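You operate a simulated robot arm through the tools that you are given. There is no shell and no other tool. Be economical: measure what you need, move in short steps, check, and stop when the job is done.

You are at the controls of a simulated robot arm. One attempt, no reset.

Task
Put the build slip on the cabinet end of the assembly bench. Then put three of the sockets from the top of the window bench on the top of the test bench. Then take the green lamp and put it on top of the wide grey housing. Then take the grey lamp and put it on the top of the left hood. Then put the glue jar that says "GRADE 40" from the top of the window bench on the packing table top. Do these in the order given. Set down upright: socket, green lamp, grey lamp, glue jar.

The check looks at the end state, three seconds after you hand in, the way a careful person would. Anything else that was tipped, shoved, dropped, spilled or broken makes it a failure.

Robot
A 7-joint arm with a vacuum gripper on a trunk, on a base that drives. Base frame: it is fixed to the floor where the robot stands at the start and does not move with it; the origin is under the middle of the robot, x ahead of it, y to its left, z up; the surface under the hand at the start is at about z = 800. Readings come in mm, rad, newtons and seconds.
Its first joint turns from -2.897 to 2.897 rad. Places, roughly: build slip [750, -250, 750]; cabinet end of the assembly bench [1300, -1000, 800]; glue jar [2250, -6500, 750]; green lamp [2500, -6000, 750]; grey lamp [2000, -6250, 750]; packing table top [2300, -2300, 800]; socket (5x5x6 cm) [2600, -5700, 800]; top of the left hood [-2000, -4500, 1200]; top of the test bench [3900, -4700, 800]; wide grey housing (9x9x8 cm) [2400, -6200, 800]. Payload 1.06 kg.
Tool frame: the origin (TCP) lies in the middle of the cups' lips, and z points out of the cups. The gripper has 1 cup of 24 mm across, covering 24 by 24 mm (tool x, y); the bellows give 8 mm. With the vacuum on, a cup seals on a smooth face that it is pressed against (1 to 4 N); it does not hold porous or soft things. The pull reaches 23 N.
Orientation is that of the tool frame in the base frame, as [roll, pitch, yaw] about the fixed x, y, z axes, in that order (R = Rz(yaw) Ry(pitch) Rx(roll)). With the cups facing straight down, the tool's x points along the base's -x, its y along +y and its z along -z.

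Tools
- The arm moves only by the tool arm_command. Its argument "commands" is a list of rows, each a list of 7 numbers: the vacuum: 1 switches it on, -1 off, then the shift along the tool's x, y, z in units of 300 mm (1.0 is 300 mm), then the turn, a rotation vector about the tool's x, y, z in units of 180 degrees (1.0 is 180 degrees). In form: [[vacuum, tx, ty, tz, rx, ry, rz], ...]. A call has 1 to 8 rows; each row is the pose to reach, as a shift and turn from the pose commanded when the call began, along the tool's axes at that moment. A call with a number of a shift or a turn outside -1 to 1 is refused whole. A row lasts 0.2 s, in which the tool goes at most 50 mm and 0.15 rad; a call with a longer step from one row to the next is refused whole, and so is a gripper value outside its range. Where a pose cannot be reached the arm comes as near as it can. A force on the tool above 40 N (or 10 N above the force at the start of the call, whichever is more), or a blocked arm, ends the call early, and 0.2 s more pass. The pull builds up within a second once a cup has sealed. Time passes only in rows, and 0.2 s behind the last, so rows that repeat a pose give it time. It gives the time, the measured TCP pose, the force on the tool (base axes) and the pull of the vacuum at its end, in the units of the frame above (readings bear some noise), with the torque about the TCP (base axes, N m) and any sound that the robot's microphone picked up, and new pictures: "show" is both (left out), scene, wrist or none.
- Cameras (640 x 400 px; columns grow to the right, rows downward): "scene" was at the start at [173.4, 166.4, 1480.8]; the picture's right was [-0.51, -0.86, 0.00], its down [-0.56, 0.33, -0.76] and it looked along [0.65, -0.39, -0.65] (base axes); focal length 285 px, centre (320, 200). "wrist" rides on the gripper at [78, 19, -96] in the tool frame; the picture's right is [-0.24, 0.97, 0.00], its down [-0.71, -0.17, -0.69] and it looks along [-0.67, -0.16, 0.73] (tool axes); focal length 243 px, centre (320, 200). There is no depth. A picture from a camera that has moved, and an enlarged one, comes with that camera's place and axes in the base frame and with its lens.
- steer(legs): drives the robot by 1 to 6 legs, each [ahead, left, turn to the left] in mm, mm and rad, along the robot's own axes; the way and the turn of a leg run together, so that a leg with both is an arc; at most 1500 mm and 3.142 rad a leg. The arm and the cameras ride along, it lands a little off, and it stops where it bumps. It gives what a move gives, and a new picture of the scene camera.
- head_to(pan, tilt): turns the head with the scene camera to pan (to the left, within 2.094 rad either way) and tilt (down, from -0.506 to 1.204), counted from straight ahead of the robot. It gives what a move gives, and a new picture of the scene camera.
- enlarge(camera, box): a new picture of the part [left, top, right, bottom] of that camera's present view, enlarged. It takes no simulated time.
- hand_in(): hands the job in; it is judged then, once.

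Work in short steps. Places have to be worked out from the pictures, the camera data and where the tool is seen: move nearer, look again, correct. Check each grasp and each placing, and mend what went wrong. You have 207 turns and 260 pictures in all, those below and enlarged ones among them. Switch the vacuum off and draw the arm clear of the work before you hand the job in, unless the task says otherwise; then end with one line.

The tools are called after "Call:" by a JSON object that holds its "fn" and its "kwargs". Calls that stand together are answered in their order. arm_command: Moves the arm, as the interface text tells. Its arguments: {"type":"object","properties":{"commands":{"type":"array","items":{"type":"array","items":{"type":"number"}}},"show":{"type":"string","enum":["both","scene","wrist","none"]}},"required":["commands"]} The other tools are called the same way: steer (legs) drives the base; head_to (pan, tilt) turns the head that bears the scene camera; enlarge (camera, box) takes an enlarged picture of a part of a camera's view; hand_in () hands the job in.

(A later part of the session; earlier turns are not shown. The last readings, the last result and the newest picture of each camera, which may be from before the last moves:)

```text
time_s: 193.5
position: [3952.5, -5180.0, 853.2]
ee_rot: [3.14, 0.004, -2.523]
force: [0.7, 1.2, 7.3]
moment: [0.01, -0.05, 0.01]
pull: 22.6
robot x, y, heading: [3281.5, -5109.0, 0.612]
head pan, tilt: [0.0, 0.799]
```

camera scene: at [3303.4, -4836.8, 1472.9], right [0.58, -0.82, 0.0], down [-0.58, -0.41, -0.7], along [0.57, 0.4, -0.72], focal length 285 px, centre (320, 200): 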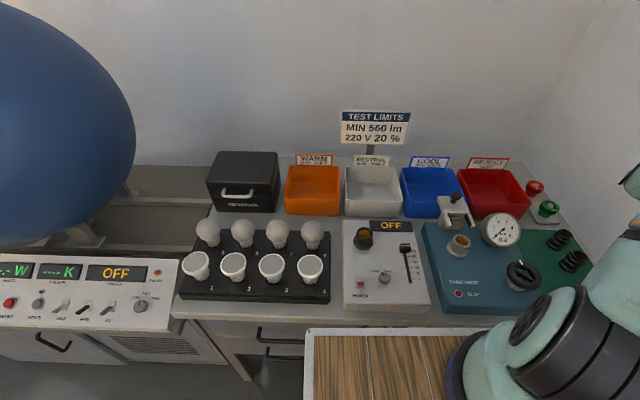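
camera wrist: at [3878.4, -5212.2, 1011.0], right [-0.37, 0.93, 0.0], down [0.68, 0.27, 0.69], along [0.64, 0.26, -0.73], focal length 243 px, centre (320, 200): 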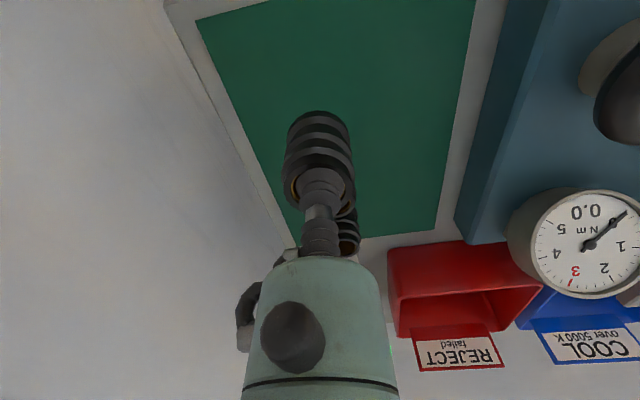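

Contact at 7 N; release and rise.

Call:
{"fn": "arm_command", "kwargs": {"commands": [[-1, 0, 0, 0, 0, 0, 0], [-1, 0, 0, 0, 0, 0, 0], [-1, 0, 0, -0.005, 0, 0, 0], [-1, 0, 0, -0.03, 0, 0, 0], [-1, 0, 0, -0.13, 0, 0, 0], [-1, 0, 0, -0.28, 0, 0, 0], [-1, 0, 0, -0.43, 0, 0, 0], [-1, 0, 0, -0.58, 0, 0, 0]], "show": "wrist"}}

```text
time_s: 195.3
position: [3953.0, -5182.0, 1028.3]
ee_rot: [3.141, 0.001, -2.524]
force: [-0.1, -0.2, 0.5]
moment: [-0.02, 0.03, -0.01]
pull: 0.0
robot x, y, heading: [3279.7, -5110.7, 0.618]
head pan, tilt: [0.0, 0.799]
camera wrist: at [3878.8, -5211.5, 1124.1], right [-0.37, 0.93, 0.0], down [0.68, 0.27, 0.69], along [0.64, 0.26, -0.73], focal length 243 px, centre (320, 200)
```

wrist: 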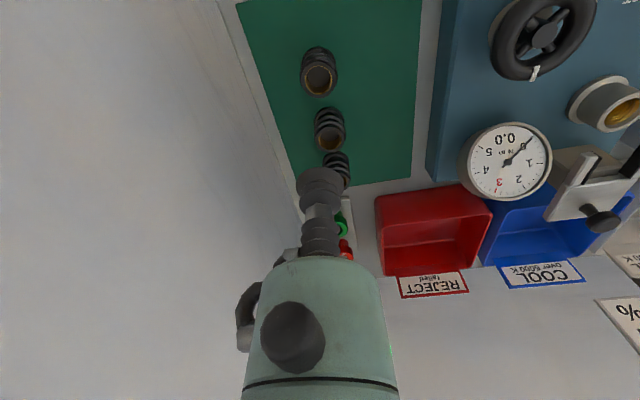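

All three sockets stand. Retract and return for the green lamp.

Call:
{"fn": "arm_command", "kwargs": {"commands": [[-1, 0, 0, -0.16, 0, 0, 0], [-1, 0, 0, -0.28, 0, 0, 0], [-1, -0.02, 0.16, -0.28, 0, 0, 0], [-1, -0.04, 0.32, -0.28, 0, 0, 0], [-1, -0.06, 0.48, -0.28, 0, 0, 0], [-1, -0.08, 0.64, -0.28, 0, 0, 0], [-1, -0.1, 0.8, -0.28, 0, 0, 0]], "show": "none"}}

Call:
{"fn": "steer", "kwargs": {"legs": [[-180, 0, 0], [0, 520, 0], [0, 0, -1.605], [0, -950, 0], [180, 0, 0]]}}

Call:
{"fn": "enlarge", "kwargs": {"camera": "scene", "box": [360, 130, 640, 290]}}

```text
time_s: 196.9
position: [3838.6, -4968.6, 1109.5]
ee_rot: [3.14, 0.001, -2.525]
force: [-0.3, 0.1, -0.9]
moment: [-0.03, 0.04, 0.02]
pull: 0.1
robot x, y, heading: [3273.6, -5114.7, 0.615]
head pan, tilt: [0.0, 0.799]
```

```text
time_s: 210.6
position: [2259.9, -6034.7, 1109.4]
ee_rot: [3.141, 0.002, 2.155]
force: [0.8, 0.3, -0.1]
moment: [-0.01, 0.03, 0.0]
pull: 0.0
robot x, y, heading: [2135.1, -5469.0, -0.988]
head pan, tilt: [0.0, 0.799]
camera scene: at [2410.1, -5502.6, 1472.9], right [-0.83, -0.55, 0.0], down [-0.4, 0.6, -0.7], along [0.38, -0.58, -0.72], focal length 285 px, centre (320, 200)
```

scene: 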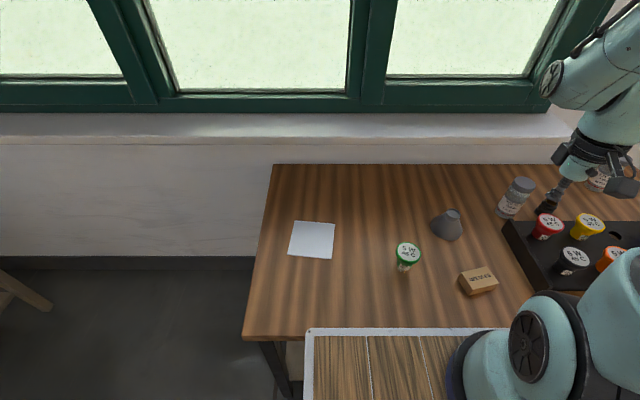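

```text
2.29 times, centred on (500, 210) of scene
camera zoom: at [2410.1, -5502.6, 1472.9], right [-0.83, -0.55, 0.0], down [-0.4, 0.6, -0.7], along [0.38, -0.58, -0.72], focal length 652 px, centre (-91, 177)
```

zoom: 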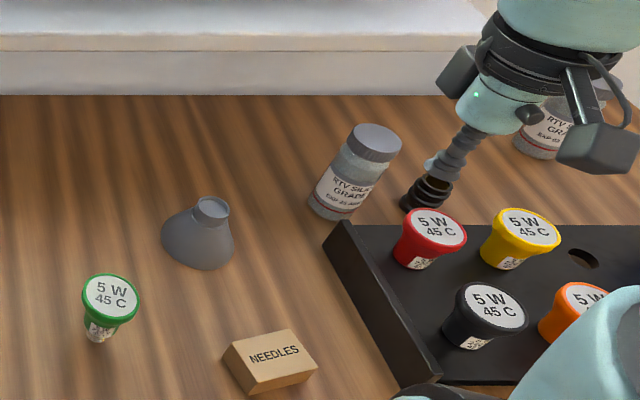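

Green lamp top about (2445,-5956,870); housing collar at (2391,-6150). Move above the lamp and look.

Call:
{"fn": "arm_command", "kwargs": {"commands": [[-1, -0.023, 0.131, 0, 0, 0, 0], [-1, -0.047, 0.262, 0, 0, 0, 0], [-1, -0.07, 0.393, 0, 0, 0, 0], [-1, -0.094, 0.524, 0, 0, 0, 0], [-1, -0.117, 0.653, 0, 0, 0, 0], [-1, -0.117, 0.653, 0.15, 0, 0, 0], [-1, -0.117, 0.653, 0.3, 0, 0, 0], [-1, -0.117, 0.653, 0.45, 0, 0, 0]], "show": "wrist"}}

Call:
{"fn": "enlarge", "kwargs": {"camera": "wrist", "box": [200, 0, 440, 200]}}

```text
time_s: 212.4
position: [2442.2, -5954.3, 975.7]
ee_rot: [3.14, 0.002, 2.154]
force: [-0.8, 0.1, 1.0]
moment: [0.01, -0.05, -0.02]
pull: 0.0
robot x, y, heading: [2132.3, -5466.1, -0.988]
head pan, tilt: [0.0, 0.799]
camera wrist: at [2414.2, -5879.8, 1071.9], right [0.94, 0.34, 0.0], down [0.25, -0.68, 0.69], along [0.24, -0.65, -0.73], focal length 243 px, centre (320, 200)
```

wrist: 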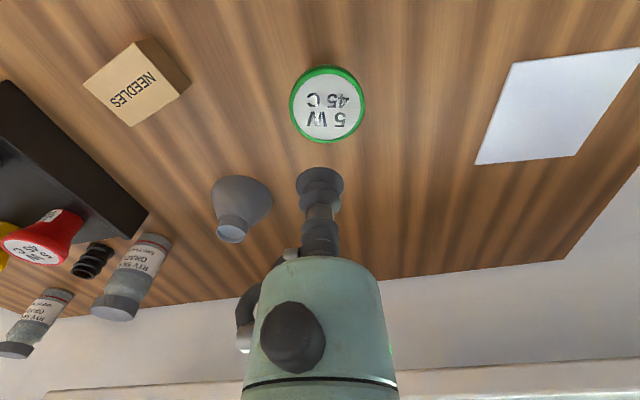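

```text
2.00 times, centred on (320, 100) of wrist
camera zoom: at [2414.2, -5879.8, 1071.9], right [0.94, 0.34, 0.0], down [0.25, -0.68, 0.69], along [0.24, -0.65, -0.73], focal length 485 px, centre (320, 400)
```

zoom: 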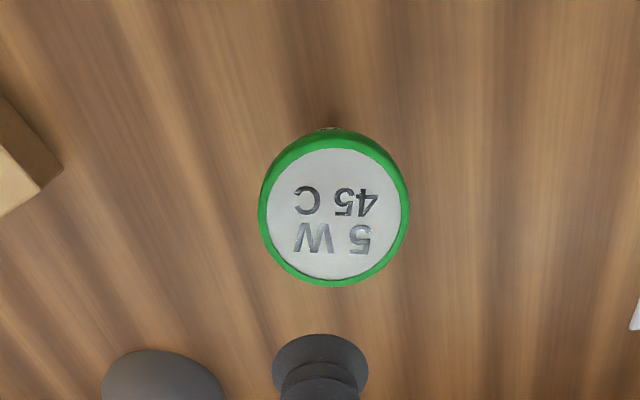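

Lamp top centre at (2448.5,-5956.5,870). Correct and lower with vacuum.

Call:
{"fn": "arm_command", "kwargs": {"commands": [[1, -0.0177, 0.0135, 0.1, 0, 0, 0], [1, -0.0177, 0.0135, 0.22, 0, 0, 0], [1, -0.0177, 0.0135, 0.31, 0, 0, 0], [1, -0.0177, 0.0135, 0.335, 0, 0, 0], [1, -0.0177, 0.0135, 0.343, 0, 0, 0], [1, -0.0177, 0.0135, 0.35, 0, 0, 0], [1, -0.0177, 0.0135, 0.35, 0, 0, 0]], "show": "wrist"}}

```text
time_s: 213.5
position: [2447.6, -5957.1, 874.9]
ee_rot: [3.139, 0.004, 2.156]
force: [-1.5, 0.2, 20.8]
moment: [0.08, 0.06, 0.04]
pull: 23.3
robot x, y, heading: [2134.5, -5467.0, -0.988]
head pan, tilt: [0.0, 0.799]
stopped in row 5: the force on the tool passed its limit at 43 N (the readings are from after the stop); the commanded pose is now the measured one
camera wrist: at [2420.3, -5883.1, 971.2], right [0.94, 0.34, 0.0], down [0.24, -0.68, 0.69], along [0.24, -0.65, -0.72], focal length 243 px, centre (320, 200)
```

wrist: 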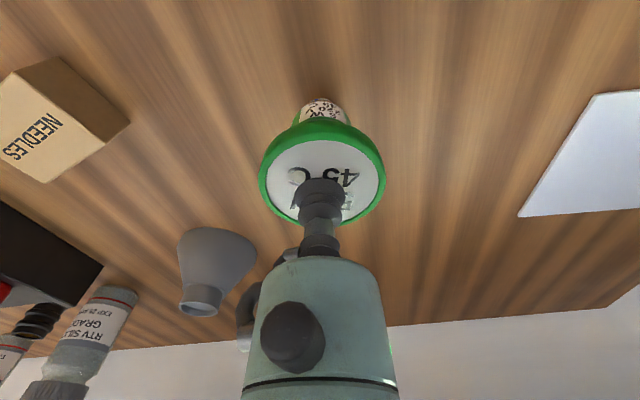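

Gripped. Lift and look at the housing before setting.

Call:
{"fn": "arm_command", "kwargs": {"commands": [[1, 0, 0, -0.02, 0, 0, 0], [1, 0, 0, -0.12, 0, 0, 0], [1, 0, 0, -0.28, 0, 0, 0], [1, 0, 0, -0.44, 0, 0, 0], [1, 0, 0, -0.6, 0, 0, 0], [1, 0, 0, -0.65, 0, 0, 0]], "show": "both"}}

Call:
{"fn": "enlarge", "kwargs": {"camera": "wrist", "box": [160, 100, 340, 260]}}

Call:
{"fn": "enlarge", "kwargs": {"camera": "scene", "box": [380, 170, 500, 270]}}

```text
time_s: 214.9
position: [2445.7, -5956.4, 1071.2]
ee_rot: [3.14, 0.002, 2.155]
force: [0.2, -1.0, -0.9]
moment: [0.01, 0.03, 0.01]
pull: 23.0
robot x, y, heading: [2136.1, -5465.8, -0.984]
head pan, tilt: [0.0, 0.799]
camera scene: at [2410.3, -5502.8, 1472.9], right [-0.83, -0.55, 0.0], down [-0.4, 0.6, -0.7], along [0.38, -0.58, -0.72], focal length 285 px, centre (320, 200)
camera wrist: at [2418.8, -5882.4, 1166.8], right [0.94, 0.34, 0.0], down [0.25, -0.68, 0.69], along [0.24, -0.65, -0.73], focal length 243 px, centre (320, 200)
```

scene: 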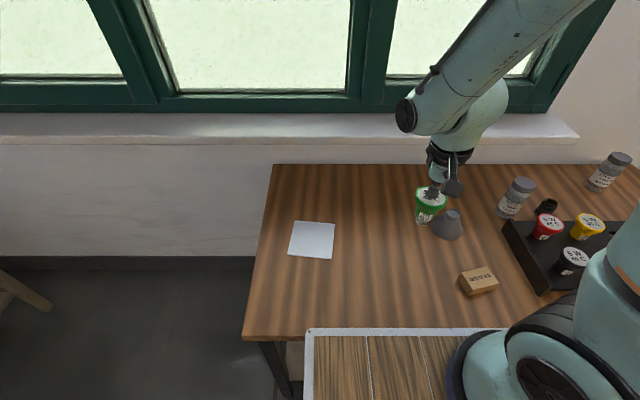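
wrist: 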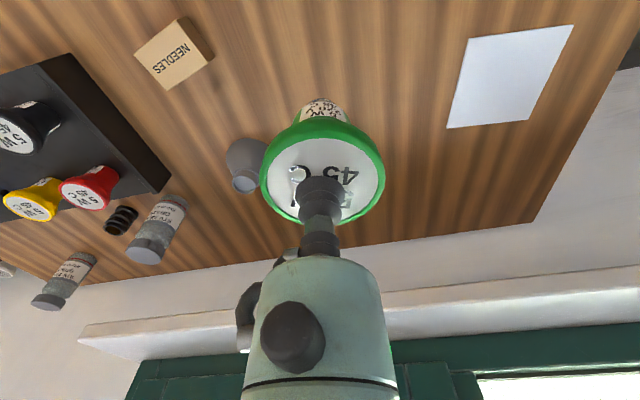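

```text
2.50 times, centred on (250, 180) of wrist
camera zoom: at [2418.8, -5882.4, 1166.8], right [0.94, 0.34, 0.0], down [0.25, -0.68, 0.69], along [0.24, -0.65, -0.73], focal length 606 px, centre (495, 250)
```

zoom: 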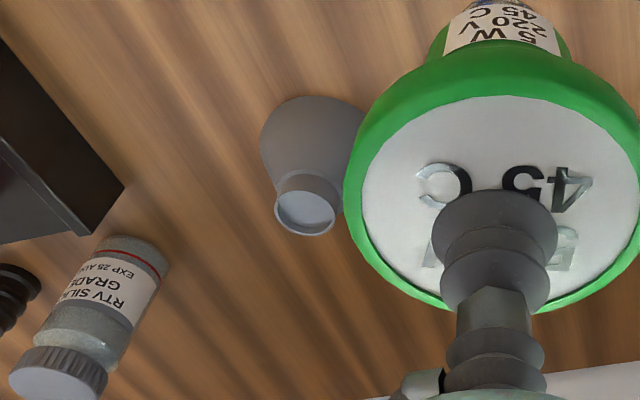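

```text
4.00 times, centred on (440, 220) of scene
camera zoom: at [2410.3, -5502.8, 1472.9], right [-0.83, -0.55, 0.0], down [-0.4, 0.6, -0.7], along [0.38, -0.58, -0.72], focal length 1141 px, centre (-160, 120)
```

zoom: 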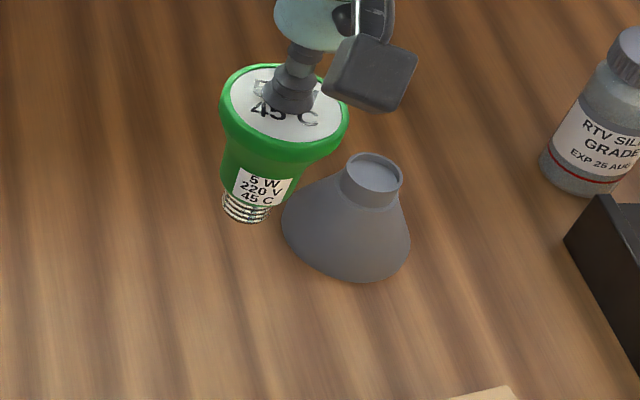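

The housing collar has a shallow recessed top. I bring the lamp above it, still high, and look.

Call:
{"fn": "arm_command", "kwargs": {"commands": [[1, -0.093, -0.105, 0, 0, 0, 0], [1, -0.186, -0.21, 0, 0, 0, 0], [1, -0.279, -0.315, 0, 0, 0, 0], [1, -0.372, -0.42, 0, 0, 0, 0], [1, -0.463, -0.527, 0, 0, 0, 0], [1, -0.463, -0.527, 0.08, 0, 0, 0], [1, -0.463, -0.527, 0.08, 0, 0, 0]], "show": "wrist"}}

Call:
{"fn": "enlarge", "kwargs": {"camera": "wrist", "box": [220, 0, 420, 180]}}

Call:
{"fn": "enlarge", "kwargs": {"camera": "scene", "box": [380, 150, 500, 250]}}

```text
time_s: 216.5
position: [2394.2, -6161.2, 1047.0]
ee_rot: [3.14, 0.003, 2.157]
force: [0.3, 0.4, -1.0]
moment: [0.01, 0.0, 0.0]
pull: 23.0
robot x, y, heading: [2139.2, -5466.4, -0.986]
head pan, tilt: [0.0, 0.799]
camera wrist: at [2366.1, -6086.7, 1142.3], right [0.94, 0.34, 0.0], down [0.25, -0.68, 0.69], along [0.24, -0.65, -0.73], focal length 243 px, centre (320, 200)
```

wrist: 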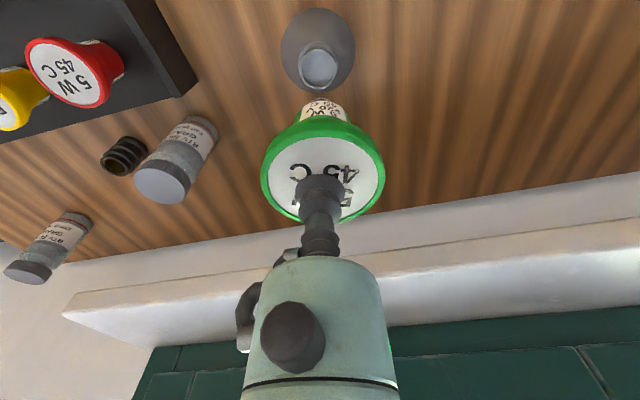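

```text
2.22 times, centred on (320, 90) of wrist
camera zoom: at [2366.1, -6086.7, 1142.3], right [0.94, 0.34, 0.0], down [0.25, -0.68, 0.69], along [0.24, -0.65, -0.73], focal length 539 px, centre (320, 444)
```

zoom: 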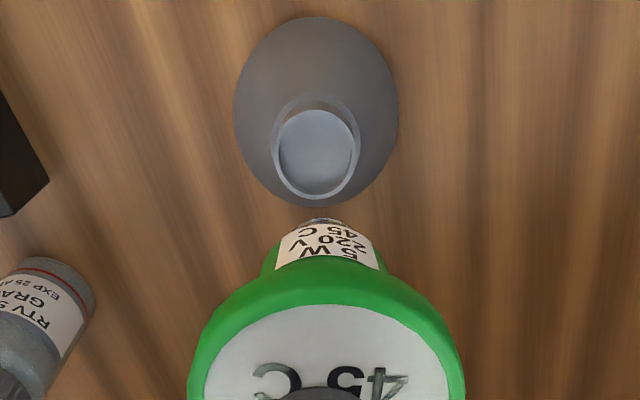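

```text
4.00 times, centred on (440, 200) of scene
camera zoom: at [2410.0, -5502.6, 1472.9], right [-0.83, -0.55, 0.0], down [-0.4, 0.6, -0.7], along [0.38, -0.58, -0.72], focal length 1141 px, centre (-160, 200)
```

zoom: 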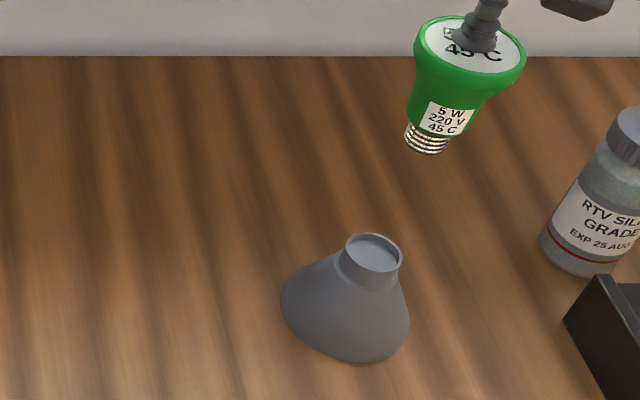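

Collar rim centre ≈ (2390,-6156.5,867). I correct by ~6 mm and lower to about 20 mm above, then look again.

Call:
{"fn": "arm_command", "kwargs": {"commands": [[1, 0.0205, -0.0062, 0.0, 0, 0, 0], [1, 0.0205, -0.0062, 0.12, 0, 0, 0], [1, 0.0205, -0.0062, 0.22, 0, 0, 0], [1, 0.0205, -0.0062, 0.22, 0, 0, 0]], "show": "none"}}

Call:
{"fn": "enlarge", "kwargs": {"camera": "wrist", "box": [230, 0, 410, 150]}}

Call:
{"fn": "enlarge", "kwargs": {"camera": "scene", "box": [400, 150, 500, 250]}}

```text
time_s: 217.5
position: [2384.8, -6157.1, 980.8]
ee_rot: [3.139, 0.005, 2.156]
force: [-0.8, 0.3, 0.0]
moment: [-0.01, 0.0, 0.0]
pull: 22.2
robot x, y, heading: [2134.7, -5468.6, -0.986]
head pan, tilt: [0.0, 0.799]
```

```text
2.67 times, centred on (320, 75) of wrist
camera zoom: at [2357.4, -6081.4, 1076.8], right [0.94, 0.34, 0.0], down [0.25, -0.68, 0.69], along [0.24, -0.65, -0.73], focal length 647 px, centre (320, 533)
```

zoom: 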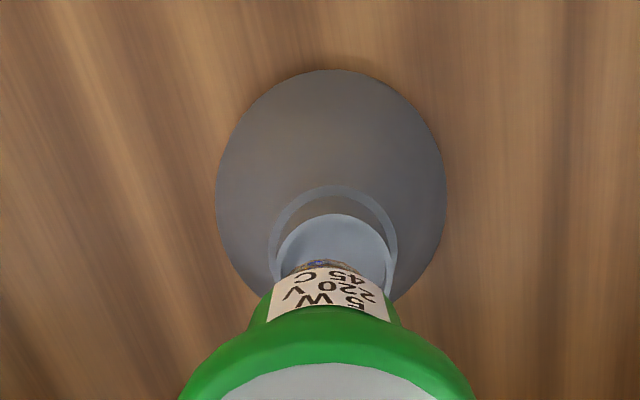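

```text
4.00 times, centred on (450, 200) of scene
camera zoom: at [2410.0, -5502.5, 1472.9], right [-0.83, -0.55, 0.0], down [-0.4, 0.6, -0.7], along [0.38, -0.58, -0.72], focal length 1141 px, centre (-200, 200)
```

zoom: 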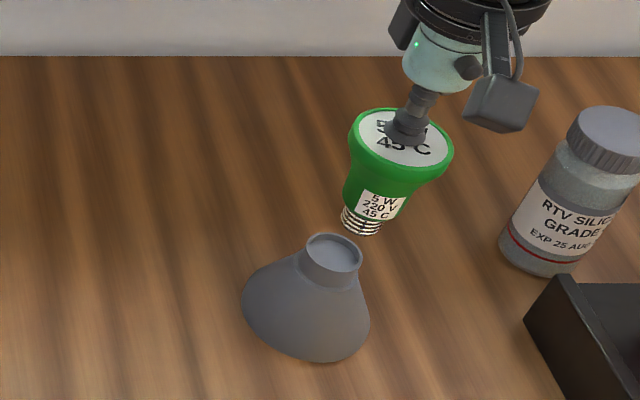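

Wrist and scene views both suggest the collar lies ~3 mm toward tool +y. I correct that and lower 22 mm more for another check.

Call:
{"fn": "arm_command", "kwargs": {"commands": [[1, 0, 0.009, 0.04, 0, 0, 0], [1, 0, 0.009, 0.073, 0, 0, 0], [1, 0, 0.009, 0.073, 0, 0, 0]], "show": "none"}}

Call:
{"fn": "enlarge", "kwargs": {"camera": "wrist", "box": [250, 0, 390, 120]}}

Call:
{"fn": "enlarge", "kwargs": {"camera": "scene", "box": [420, 170, 490, 240]}}

```text
time_s: 218.3
position: [2388.5, -6156.4, 958.7]
ee_rot: [3.139, 0.005, 2.156]
force: [-0.1, 0.4, -0.3]
moment: [0.0, 0.02, -0.01]
pull: 23.1
robot x, y, heading: [2132.6, -5467.4, -0.986]
head pan, tilt: [0.0, 0.799]
```

```text
3.33 times, centred on (320, 60) of wrist
camera zoom: at [2360.6, -6080.9, 1054.6], right [0.94, 0.34, 0.0], down [0.25, -0.68, 0.69], along [0.24, -0.65, -0.73], focal length 809 px, centre (320, 667)
```

zoom: 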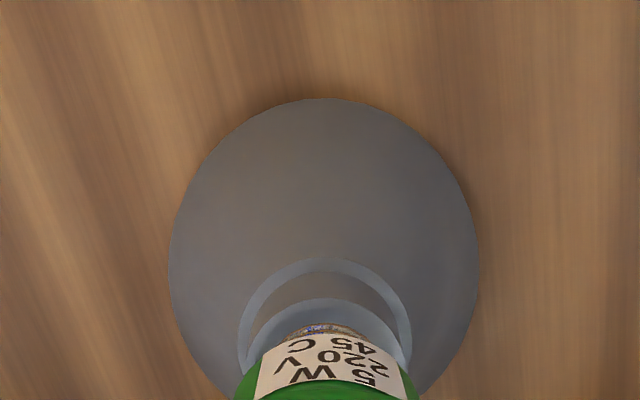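

```text
5.71 times, centred on (455, 205) of scene
camera zoom: at [2410.0, -5502.6, 1472.9], right [-0.83, -0.55, 0.0], down [-0.4, 0.6, -0.7], along [0.38, -0.58, -0.72], focal length 1630 px, centre (-451, 171)
```

zoom: 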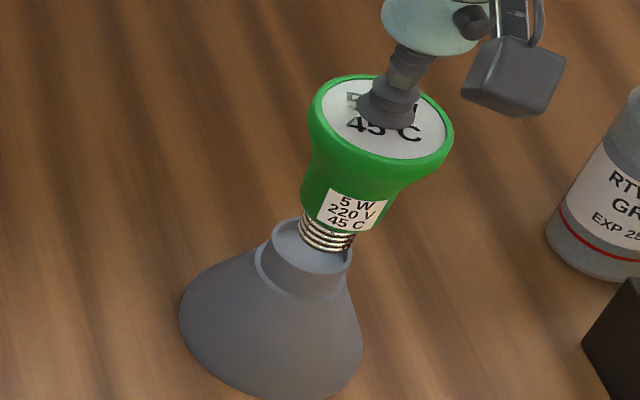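

The lamp base is just above the recess and nearly concentric. I shift −1.5 mm in tool x and lower slowly.

Call:
{"fn": "arm_command", "kwargs": {"commands": [[1, -0.005, 0, 0.007, 0, 0, 0], [1, -0.005, 0, 0.014, 0, 0, 0], [1, -0.005, 0, 0.02, 0, 0, 0]], "show": "none"}}

Call:
{"fn": "enlarge", "kwargs": {"camera": "scene", "box": [420, 170, 490, 240]}}

Call:
{"fn": "enlarge", "kwargs": {"camera": "wrist", "box": [250, 0, 390, 120]}}

```text
time_s: 219.1
position: [2390.8, -6155.8, 952.2]
ee_rot: [3.141, 0.005, 2.156]
force: [0.4, 0.1, -1.4]
moment: [0.02, 0.0, 0.0]
pull: 22.6
robot x, y, heading: [2135.4, -5470.2, -0.987]
head pan, tilt: [0.0, 0.799]
```

```text
5.71 times, centred on (455, 205) of scene
camera zoom: at [2410.1, -5502.6, 1472.9], right [-0.83, -0.55, 0.0], down [-0.4, 0.6, -0.7], along [0.38, -0.58, -0.72], focal length 1630 px, centre (-451, 171)
```

zoom: 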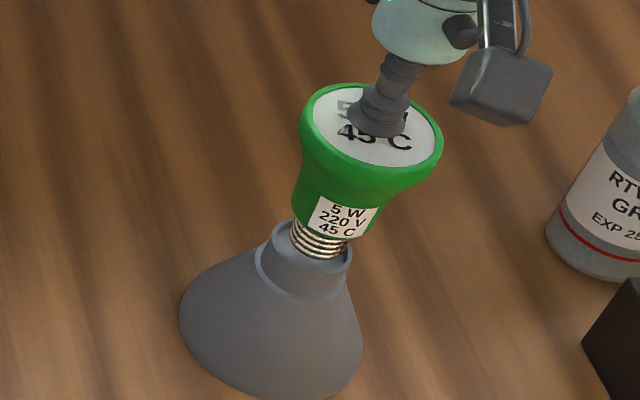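

```text
3.33 times, centred on (320, 60) of wrist
camera zoom: at [2362.6, -6081.7, 1048.2], right [0.94, 0.34, 0.0], down [0.25, -0.68, 0.69], along [0.24, -0.65, -0.73], focal length 809 px, centre (320, 667)
```

zoom: 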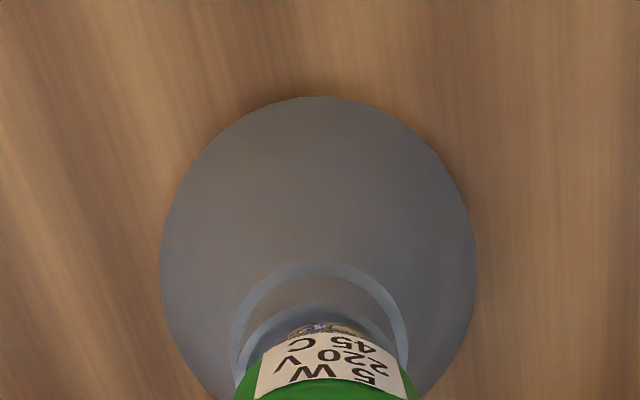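

Base is at the recess mouth, concentric within a couple of mm in both views. Continue down in small rows watching force.

Call:
{"fn": "arm_command", "kwargs": {"commands": [[1, 0, 0, 0.005, 0, 0, 0], [1, 0, 0, 0.01, 0, 0, 0], [1, 0, 0, 0.015, 0, 0, 0], [1, 0, 0, 0.015, 0, 0, 0]], "show": "none"}}

Call:
{"fn": "enlarge", "kwargs": {"camera": "scene", "box": [420, 170, 490, 240]}}

```text
time_s: 220.1
position: [2391.0, -6155.9, 948.8]
ee_rot: [3.14, 0.005, 2.155]
force: [-0.6, -1.8, 16.4]
moment: [0.01, 0.04, 0.05]
pull: 23.1
robot x, y, heading: [2135.5, -5470.4, -0.983]
head pan, tilt: [0.0, 0.799]
```

```text
5.71 times, centred on (455, 205) of scene
camera zoom: at [2409.8, -5502.0, 1473.0], right [-0.83, -0.55, 0.0], down [-0.4, 0.6, -0.7], along [0.38, -0.58, -0.72], focal length 1630 px, centre (-451, 171)
```

zoom: 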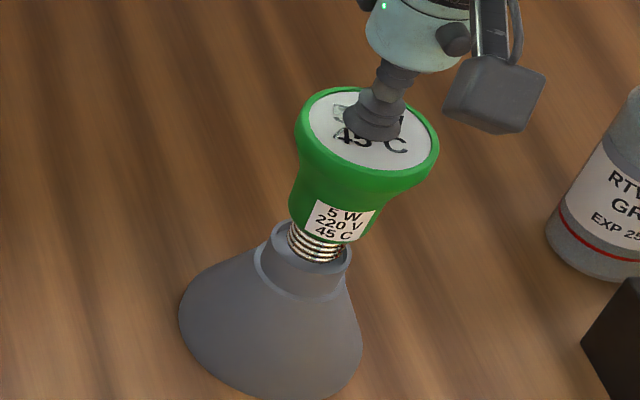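

Firm contact (16 N) inside the collar recess. I relieve pressure, release, and rise gently.

Call:
{"fn": "arm_command", "kwargs": {"commands": [[1, 0, 0, -0.004, 0, 0, 0], [-1, 0, 0, -0.004, 0, 0, 0], [-1, 0, 0, -0.004, 0, 0, 0], [-1, 0, 0, -0.006, 0, 0, 0], [-1, 0, 0, -0.012, 0, 0, 0], [-1, 0, 0, -0.03, 0, 0, 0], [-1, 0, 0, -0.15, 0, 0, 0], [-1, 0, 0, -0.3, 0, 0, 0]], "show": "wrist"}}

Call:
{"fn": "enlarge", "kwargs": {"camera": "scene", "box": [420, 170, 490, 240]}}

```text
time_s: 221.9
position: [2389.5, -6154.7, 1039.3]
ee_rot: [3.138, 0.004, 2.155]
force: [0.4, 0.7, -0.1]
moment: [0.03, 0.01, 0.0]
pull: 0.0
robot x, y, heading: [2132.5, -5468.1, -0.987]
head pan, tilt: [0.0, 0.799]
camera wrist: at [2362.5, -6080.1, 1134.0], right [0.94, 0.34, 0.0], down [0.25, -0.68, 0.69], along [0.24, -0.65, -0.73], focal length 243 px, centre (320, 200)
```

wrist: 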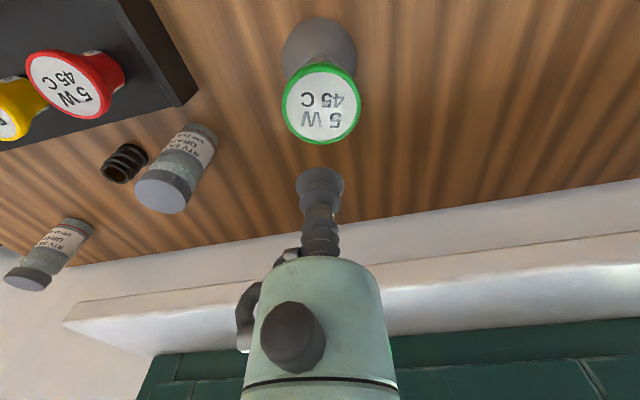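

```text
5.71 times, centred on (455, 205) of scene
camera zoom: at [2410.2, -5503.0, 1472.9], right [-0.83, -0.55, 0.0], down [-0.4, 0.6, -0.7], along [0.38, -0.58, -0.72], focal length 1630 px, centre (-451, 171)
```

zoom: 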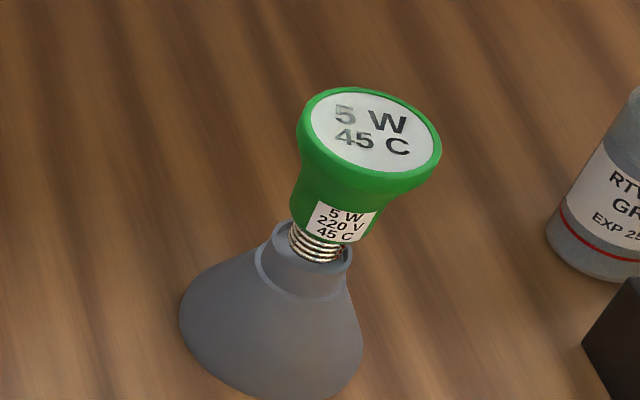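

The green lamp stands on the housing. I raise and retract the arm, then shift the robot right toward the lamp tray.

Call:
{"fn": "arm_command", "kwargs": {"commands": [[-1, 0, 0, -0.15, 0, 0, 0], [-1, 0, 0, -0.25, 0, 0, 0], [-1, 0.15, 0, -0.25, 0, 0, 0], [-1, 0.3, 0, -0.25, 0, 0, 0], [-1, 0.45, 0, -0.25, 0, 0, 0]], "show": "none"}}

Call:
{"fn": "steer", "kwargs": {"legs": [[-60, 0, 0], [0, -550, 0]]}}

Call:
{"fn": "enlarge", "kwargs": {"camera": "scene", "box": [240, 100, 600, 320]}}

```text
time_s: 223.1
position: [2316.7, -6042.2, 1114.0]
ee_rot: [3.138, 0.003, 2.156]
force: [0.1, -0.9, 0.2]
moment: [0.03, 0.04, -0.01]
pull: 0.0
robot x, y, heading: [2135.1, -5468.3, -0.992]
head pan, tilt: [0.0, 0.799]
```

```text
time_s: 226.8
position: [1819.2, -6298.8, 1113.2]
ee_rot: [-3.141, 0.005, 2.154]
force: [0.2, -0.2, 0.7]
moment: [0.0, -0.04, -0.04]
pull: 0.1
robot x, y, heading: [1642.4, -5720.6, -0.988]
head pan, tilt: [0.0, 0.799]
camera scene: at [1913.2, -5758.8, 1472.9], right [-0.83, -0.55, 0.0], down [-0.39, 0.6, -0.7], along [0.38, -0.58, -0.72], focal length 285 px, centre (320, 200)
```

scene: 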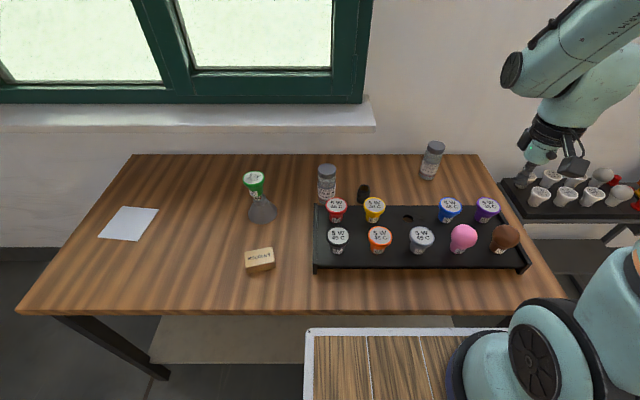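

```text
1.78 times, centred on (420, 210) of scene
camera zoom: at [1913.2, -5758.8, 1472.9], right [-0.83, -0.55, 0.0], down [-0.39, 0.6, -0.7], along [0.38, -0.58, -0.72], focal length 507 px, centre (142, 182)
```

zoom: 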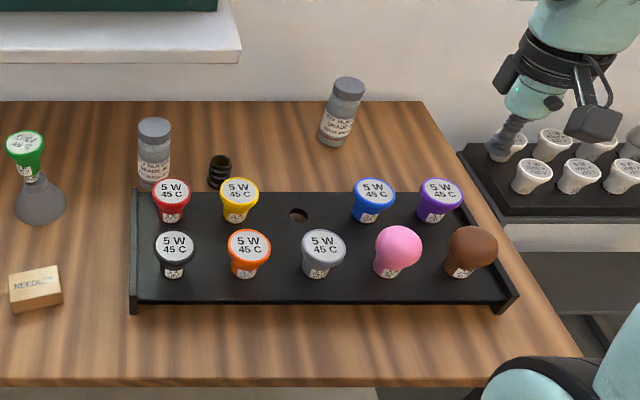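

I zoom on the jars to read the grades and on the grey lamp.

Call:
{"fn": "enlarge", "kwargs": {"camera": "scene", "box": [310, 155, 350, 205]}}

Call:
{"fn": "enlarge", "kwargs": {"camera": "scene", "box": [410, 135, 450, 185]}}

Call:
{"fn": "enlarge", "kwargs": {"camera": "scene", "box": [380, 200, 480, 270]}}

```text
8.00 times, centred on (330, 180) of scene
camera zoom: at [1913.2, -5758.8, 1472.9], right [-0.83, -0.55, 0.0], down [-0.39, 0.6, -0.7], along [0.38, -0.58, -0.72], focal length 2282 px, centre (240, 360)
```

zoom: 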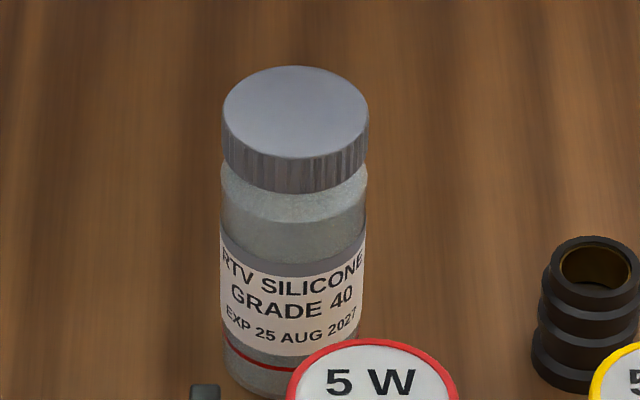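

```text
8.00 times, centred on (430, 160) of scene
camera zoom: at [1913.2, -5758.8, 1472.9], right [-0.83, -0.55, 0.0], down [-0.39, 0.6, -0.7], along [0.38, -0.58, -0.72], focal length 2282 px, centre (-560, 520)
```

zoom: 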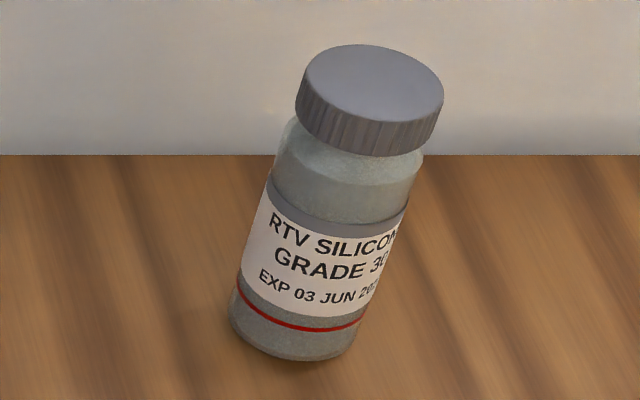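

```text
5.71 times, centred on (430, 235) of scene
camera zoom: at [1913.2, -5758.8, 1472.9], right [-0.83, -0.55, 0.0], down [-0.39, 0.6, -0.7], along [0.38, -0.58, -0.72], focal length 1630 px, centre (-309, 0)
```

zoom: 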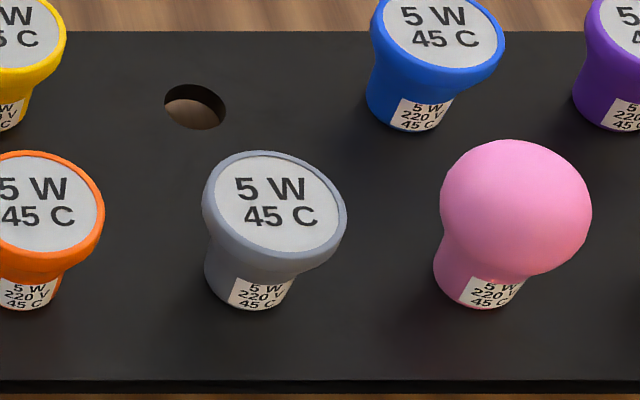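

The left jar is GRADE 40. Now above the grey lamp at about (1939,-6272).

Call:
{"fn": "arm_command", "kwargs": {"commands": [[-1, -0.047, 0.13, 0, 0, 0, 0], [-1, -0.094, 0.26, 0, 0, 0, 0], [-1, -0.14, 0.387, 0, 0, 0, 0], [-1, -0.14, 0.387, 0.15, 0, 0, 0], [-1, -0.14, 0.387, 0.3, 0, 0, 0], [-1, -0.14, 0.387, 0.38, 0, 0, 0], [-1, -0.14, 0.387, 0.38, 0, 0, 0]], "show": "wrist"}}

Call:
{"fn": "enlarge", "kwargs": {"camera": "wrist", "box": [220, 20, 420, 200]}}

```text
time_s: 228.4
position: [1938.8, -6268.4, 999.2]
ee_rot: [3.14, 0.005, 2.155]
force: [0.1, 0.2, 0.5]
moment: [0.03, 0.02, -0.02]
pull: 0.1
robot x, y, heading: [1637.4, -5727.5, -0.986]
head pan, tilt: [0.0, 0.799]
camera wrist: at [1911.2, -6193.4, 1095.3], right [0.94, 0.34, 0.0], down [0.24, -0.68, 0.69], along [0.23, -0.65, -0.73], focal length 243 px, centre (320, 200)
```

wrist: 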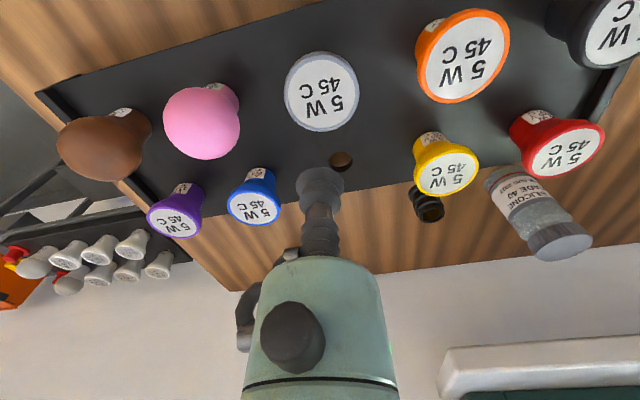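

```text
2.22 times, centred on (320, 110) of wrist
camera zoom: at [1911.2, -6193.4, 1095.3], right [0.94, 0.34, 0.0], down [0.24, -0.68, 0.69], along [0.23, -0.65, -0.73], focal length 539 px, centre (320, 400)
```

zoom: 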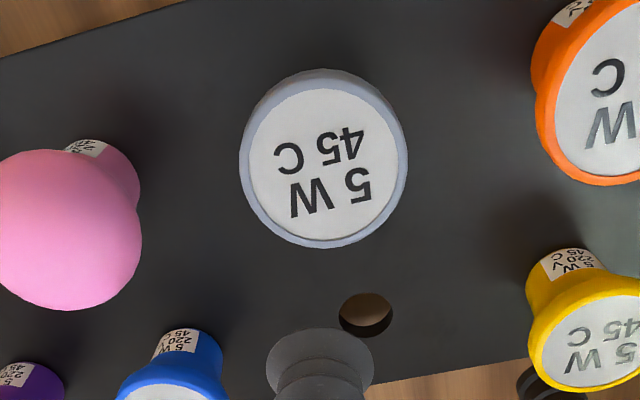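

Lamp top near z≈895, about 7 mm toward tool +x. Correct, lower quickly to 910, then creep.

Call:
{"fn": "arm_command", "kwargs": {"commands": [[1, 0.0233, 0.0123, 0.1, 0, 0, 0], [1, 0.0233, 0.0123, 0.2, 0, 0, 0], [1, 0.0233, 0.0123, 0.29, 0, 0, 0], [1, 0.0233, 0.0123, 0.3, 0, 0, 0], [1, 0.0233, 0.0123, 0.31, 0, 0, 0], [1, 0.0233, 0.0123, 0.32, 0, 0, 0]], "show": "wrist"}}

```text
time_s: 229.8
position: [1939.0, -6262.9, 904.6]
ee_rot: [3.14, 0.002, 2.153]
force: [0.7, -0.1, 0.4]
moment: [0.01, 0.0, 0.02]
pull: 22.6
robot x, y, heading: [1639.2, -5723.7, -0.988]
head pan, tilt: [0.0, 0.799]
camera wrist: at [1911.1, -6186.6, 999.1], right [0.94, 0.34, 0.0], down [0.24, -0.68, 0.69], along [0.23, -0.65, -0.73], focal length 243 px, centre (320, 200)
```

wrist: 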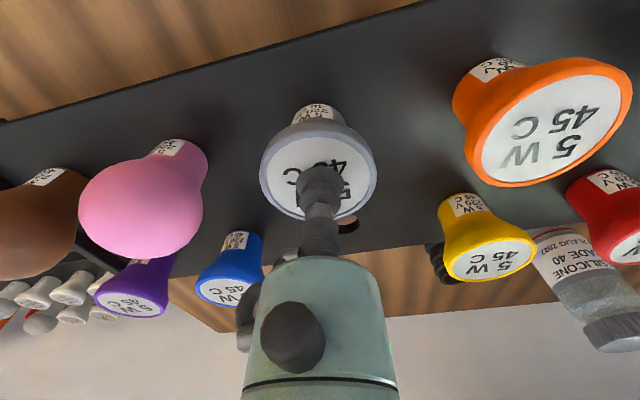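

Sealed at z≈905. Lift straight out of the tray hole.

Call:
{"fn": "arm_command", "kwargs": {"commands": [[1, 0, 0, -0.03, 0, 0, 0], [1, 0, 0, -0.1, 0, 0, 0], [1, 0, 0, -0.2, 0, 0, 0], [1, 0, 0, -0.35, 0, 0, 0], [1, 0, 0, -0.5, 0, 0, 0], [1, 0, 0, -0.65, 0, 0, 0], [1, 0, 0, -0.8, 0, 0, 0]], "show": "wrist"}}

Call:
{"fn": "head_to", "kwargs": {"pan": -1.6, "tilt": 0.3}}

Call:
{"fn": "head_to", "kwargs": {"pan": -2.09, "tilt": 0.3}}

```text
time_s: 231.4
position: [1937.4, -6262.6, 1143.1]
ee_rot: [3.14, 0.003, 2.154]
force: [0.2, -0.2, -0.1]
moment: [0.01, 0.02, -0.01]
pull: 23.0
robot x, y, heading: [1636.6, -5721.3, -0.988]
head pan, tilt: [0.0, 0.799]
camera wrist: at [1909.3, -6187.2, 1238.3], right [0.94, 0.34, 0.0], down [0.25, -0.68, 0.69], along [0.23, -0.65, -0.73], focal length 243 px, centre (320, 200)
```

wrist: 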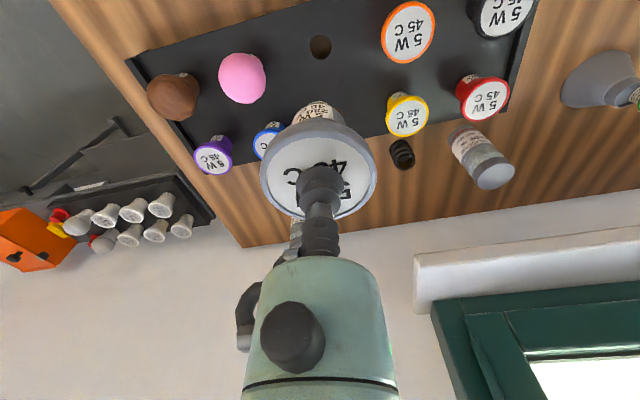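

```text
time_s: 233.1
position: [1936.7, -6262.1, 1142.1]
ee_rot: [3.14, 0.006, 2.154]
force: [-0.1, 0.4, -0.9]
moment: [-0.02, 0.0, -0.01]
pull: 22.8
robot x, y, heading: [1634.1, -5721.8, -0.989]
head pan, tilt: [-1.6, 0.3]
camera scene: at [1789.4, -5740.6, 1517.3], right [-0.53, 0.85, 0.0], down [0.25, 0.16, -0.96], along [-0.81, -0.5, -0.3], focal length 285 px, centre (320, 200)
```

scene: 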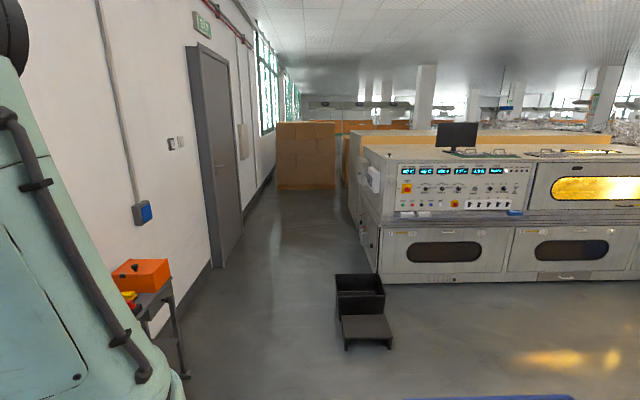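

```text
time_s: 234.0
position: [1936.8, -6262.0, 1141.5]
ee_rot: [3.139, 0.006, 2.153]
force: [0.7, 0.0, -0.9]
moment: [-0.01, 0.0, -0.01]
pull: 23.0
robot x, y, heading: [1635.2, -5719.7, -0.989]
head pan, tilt: [-2.089, 0.3]
camera scene: at [1775.6, -5697.6, 1517.3], right [-0.07, 1.0, 0.0], down [0.3, 0.02, -0.96], along [-0.95, -0.06, -0.3], focal length 285 px, centre (320, 200)
```

scene: 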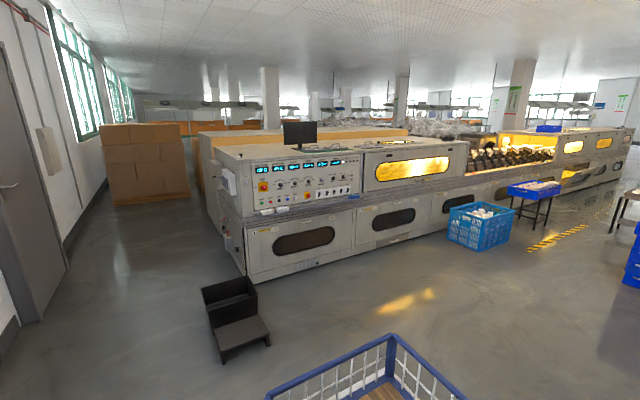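

The hood with the yellow window matches the hint (-2000,-4500). I back off the bench, turn right to face it and advance, then look.

Call:
{"fn": "steer", "kwargs": {"legs": [[-500, 0, 0], [0, 0, -1.573], [900, 0, 0]]}}

Call:
{"fn": "head_to", "kwargs": {"pan": 0.0, "tilt": 0.35}}

Call:
{"fn": "head_to", "kwargs": {"pan": -0.8, "tilt": 0.35}}

```text
time_s: 245.2
position: [66.7, -6113.2, 1142.5]
ee_rot: [3.14, 0.006, 0.587]
force: [0.3, 1.1, 0.0]
moment: [0.04, -0.01, -0.03]
pull: 23.0
robot x, y, heading: [610.2, -5813.8, -2.557]
head pan, tilt: [-2.089, 0.3]
camera scene: at [631.9, -5951.3, 1517.3], right [1.0, 0.07, 0.0], down [0.02, -0.29, -0.96], along [-0.06, 0.95, -0.3], focal length 285 px, centre (320, 200)
```

scene: 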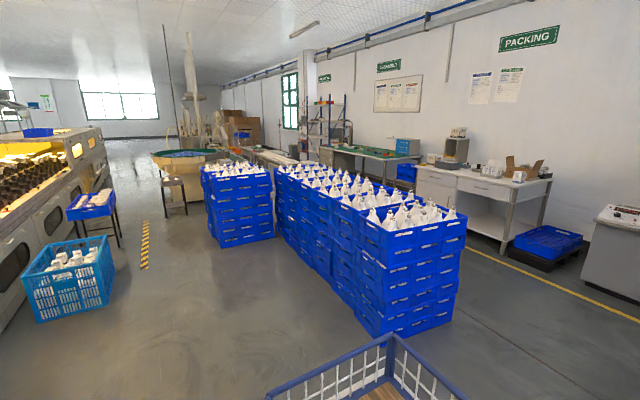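

```text
time_s: 247.2
position: [66.1, -6114.1, 1142.0]
ee_rot: [3.139, 0.004, 0.586]
force: [-0.1, 0.1, -1.8]
moment: [-0.01, -0.01, -0.03]
pull: 22.8
robot x, y, heading: [607.8, -5815.0, -2.553]
head pan, tilt: [0.0, 0.351]
camera scene: at [560.6, -6095.9, 1512.6], right [-0.55, 0.83, 0.0], down [0.29, 0.19, -0.94], along [-0.78, -0.52, -0.34], focal length 285 px, centre (320, 200)
```

scene: 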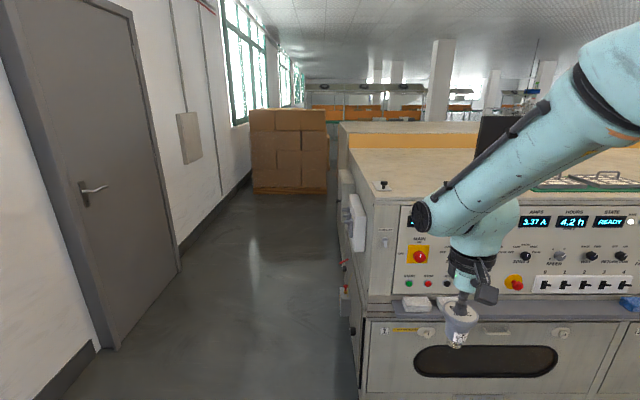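

```text
time_s: 248.3
position: [67.5, -6114.1, 1142.6]
ee_rot: [3.139, 0.005, 0.585]
force: [1.3, 0.3, -1.3]
moment: [0.02, 0.03, -0.02]
pull: 22.3
robot x, y, heading: [603.8, -5814.7, -2.552]
head pan, tilt: [-0.799, 0.351]
camera scene: at [547.2, -6024.8, 1512.6], right [0.21, 0.98, 0.0], down [0.34, -0.07, -0.94], along [-0.92, 0.2, -0.34], focal length 285 px, centre (320, 200)
```

scene: 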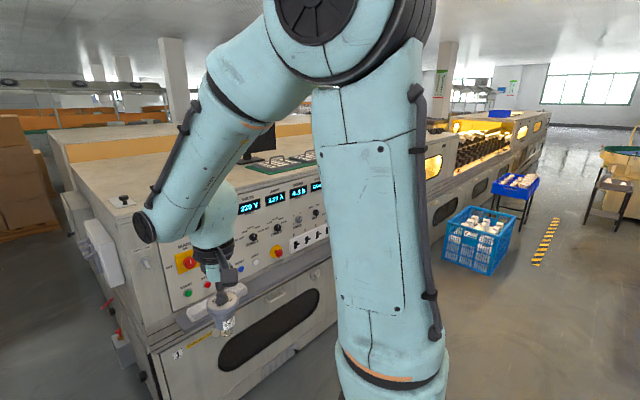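

Crate's near corner is at s≈2713, so I'll stand at s≈3350. I drive right (along the oven) in two legs.

Call:
{"fn": "steer", "kwargs": {"legs": [[100, -1450, 0], [0, -400, 0]]}}

Call:
{"fn": "head_to", "kwargs": {"pan": -0.25, "tilt": 0.3}}

Call:
{"fn": "head_to", "kwargs": {"pan": 0.6, "tilt": 0.35}}

```text
time_s: 257.5
position: [-1022.5, -4641.5, 1142.6]
ee_rot: [3.14, 0.006, 0.575]
force: [0.4, 0.1, 0.1]
moment: [-0.02, -0.02, 0.0]
pull: 22.3
robot x, y, heading: [-478.8, -4348.6, -2.577]
head pan, tilt: [-0.799, 0.351]
camera scene: at [-541.9, -4558.4, 1512.6], right [0.23, 0.97, 0.0], down [0.33, -0.08, -0.94], along [-0.91, 0.21, -0.34], focal length 285 px, centre (320, 200)
```

scene: 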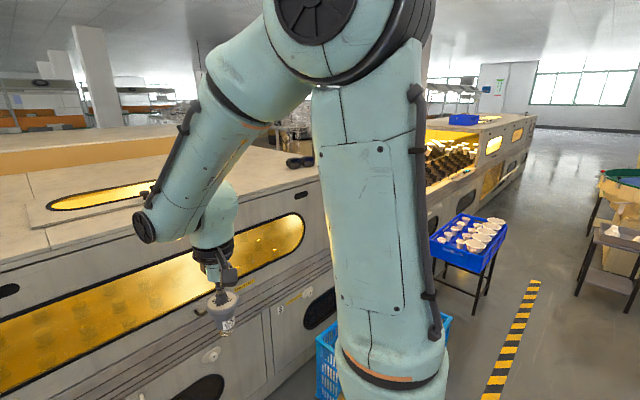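

```text
time_s: 258.4
position: [-1023.0, -4641.2, 1142.9]
ee_rot: [3.139, 0.006, 0.572]
force: [0.4, 0.8, -1.9]
moment: [-0.01, 0.0, -0.02]
pull: 22.8
robot x, y, heading: [-479.5, -4350.3, -2.572]
head pan, tilt: [-0.25, 0.3]
camera scene: at [-539.7, -4609.0, 1517.3], right [-0.32, 0.95, 0.0], down [0.28, 0.09, -0.96], along [-0.91, -0.3, -0.3], focal length 285 px, centre (320, 200)
```

scene: 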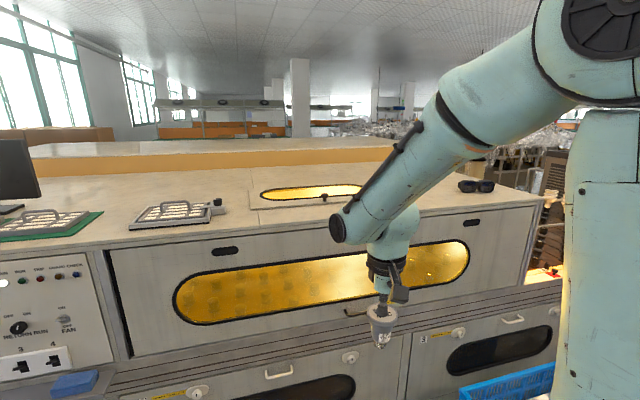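

```text
time_s: 259.6
position: [-1023.6, -4640.7, 1141.8]
ee_rot: [3.139, 0.004, 0.572]
force: [-0.4, -0.5, -0.7]
moment: [-0.02, 0.01, 0.04]
pull: 23.2
robot x, y, heading: [-480.2, -4349.3, -2.575]
head pan, tilt: [0.6, 0.351]
camera scene: at [-487.4, -4665.3, 1512.6], right [-0.92, 0.39, 0.0], down [0.13, 0.32, -0.94], along [-0.37, -0.87, -0.34], focal length 285 px, centre (320, 200)
```

scene: 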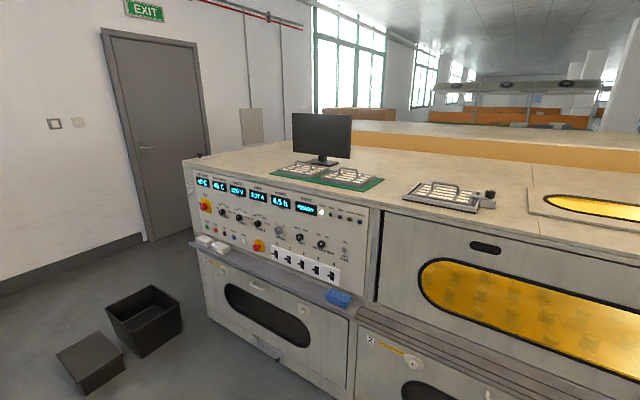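

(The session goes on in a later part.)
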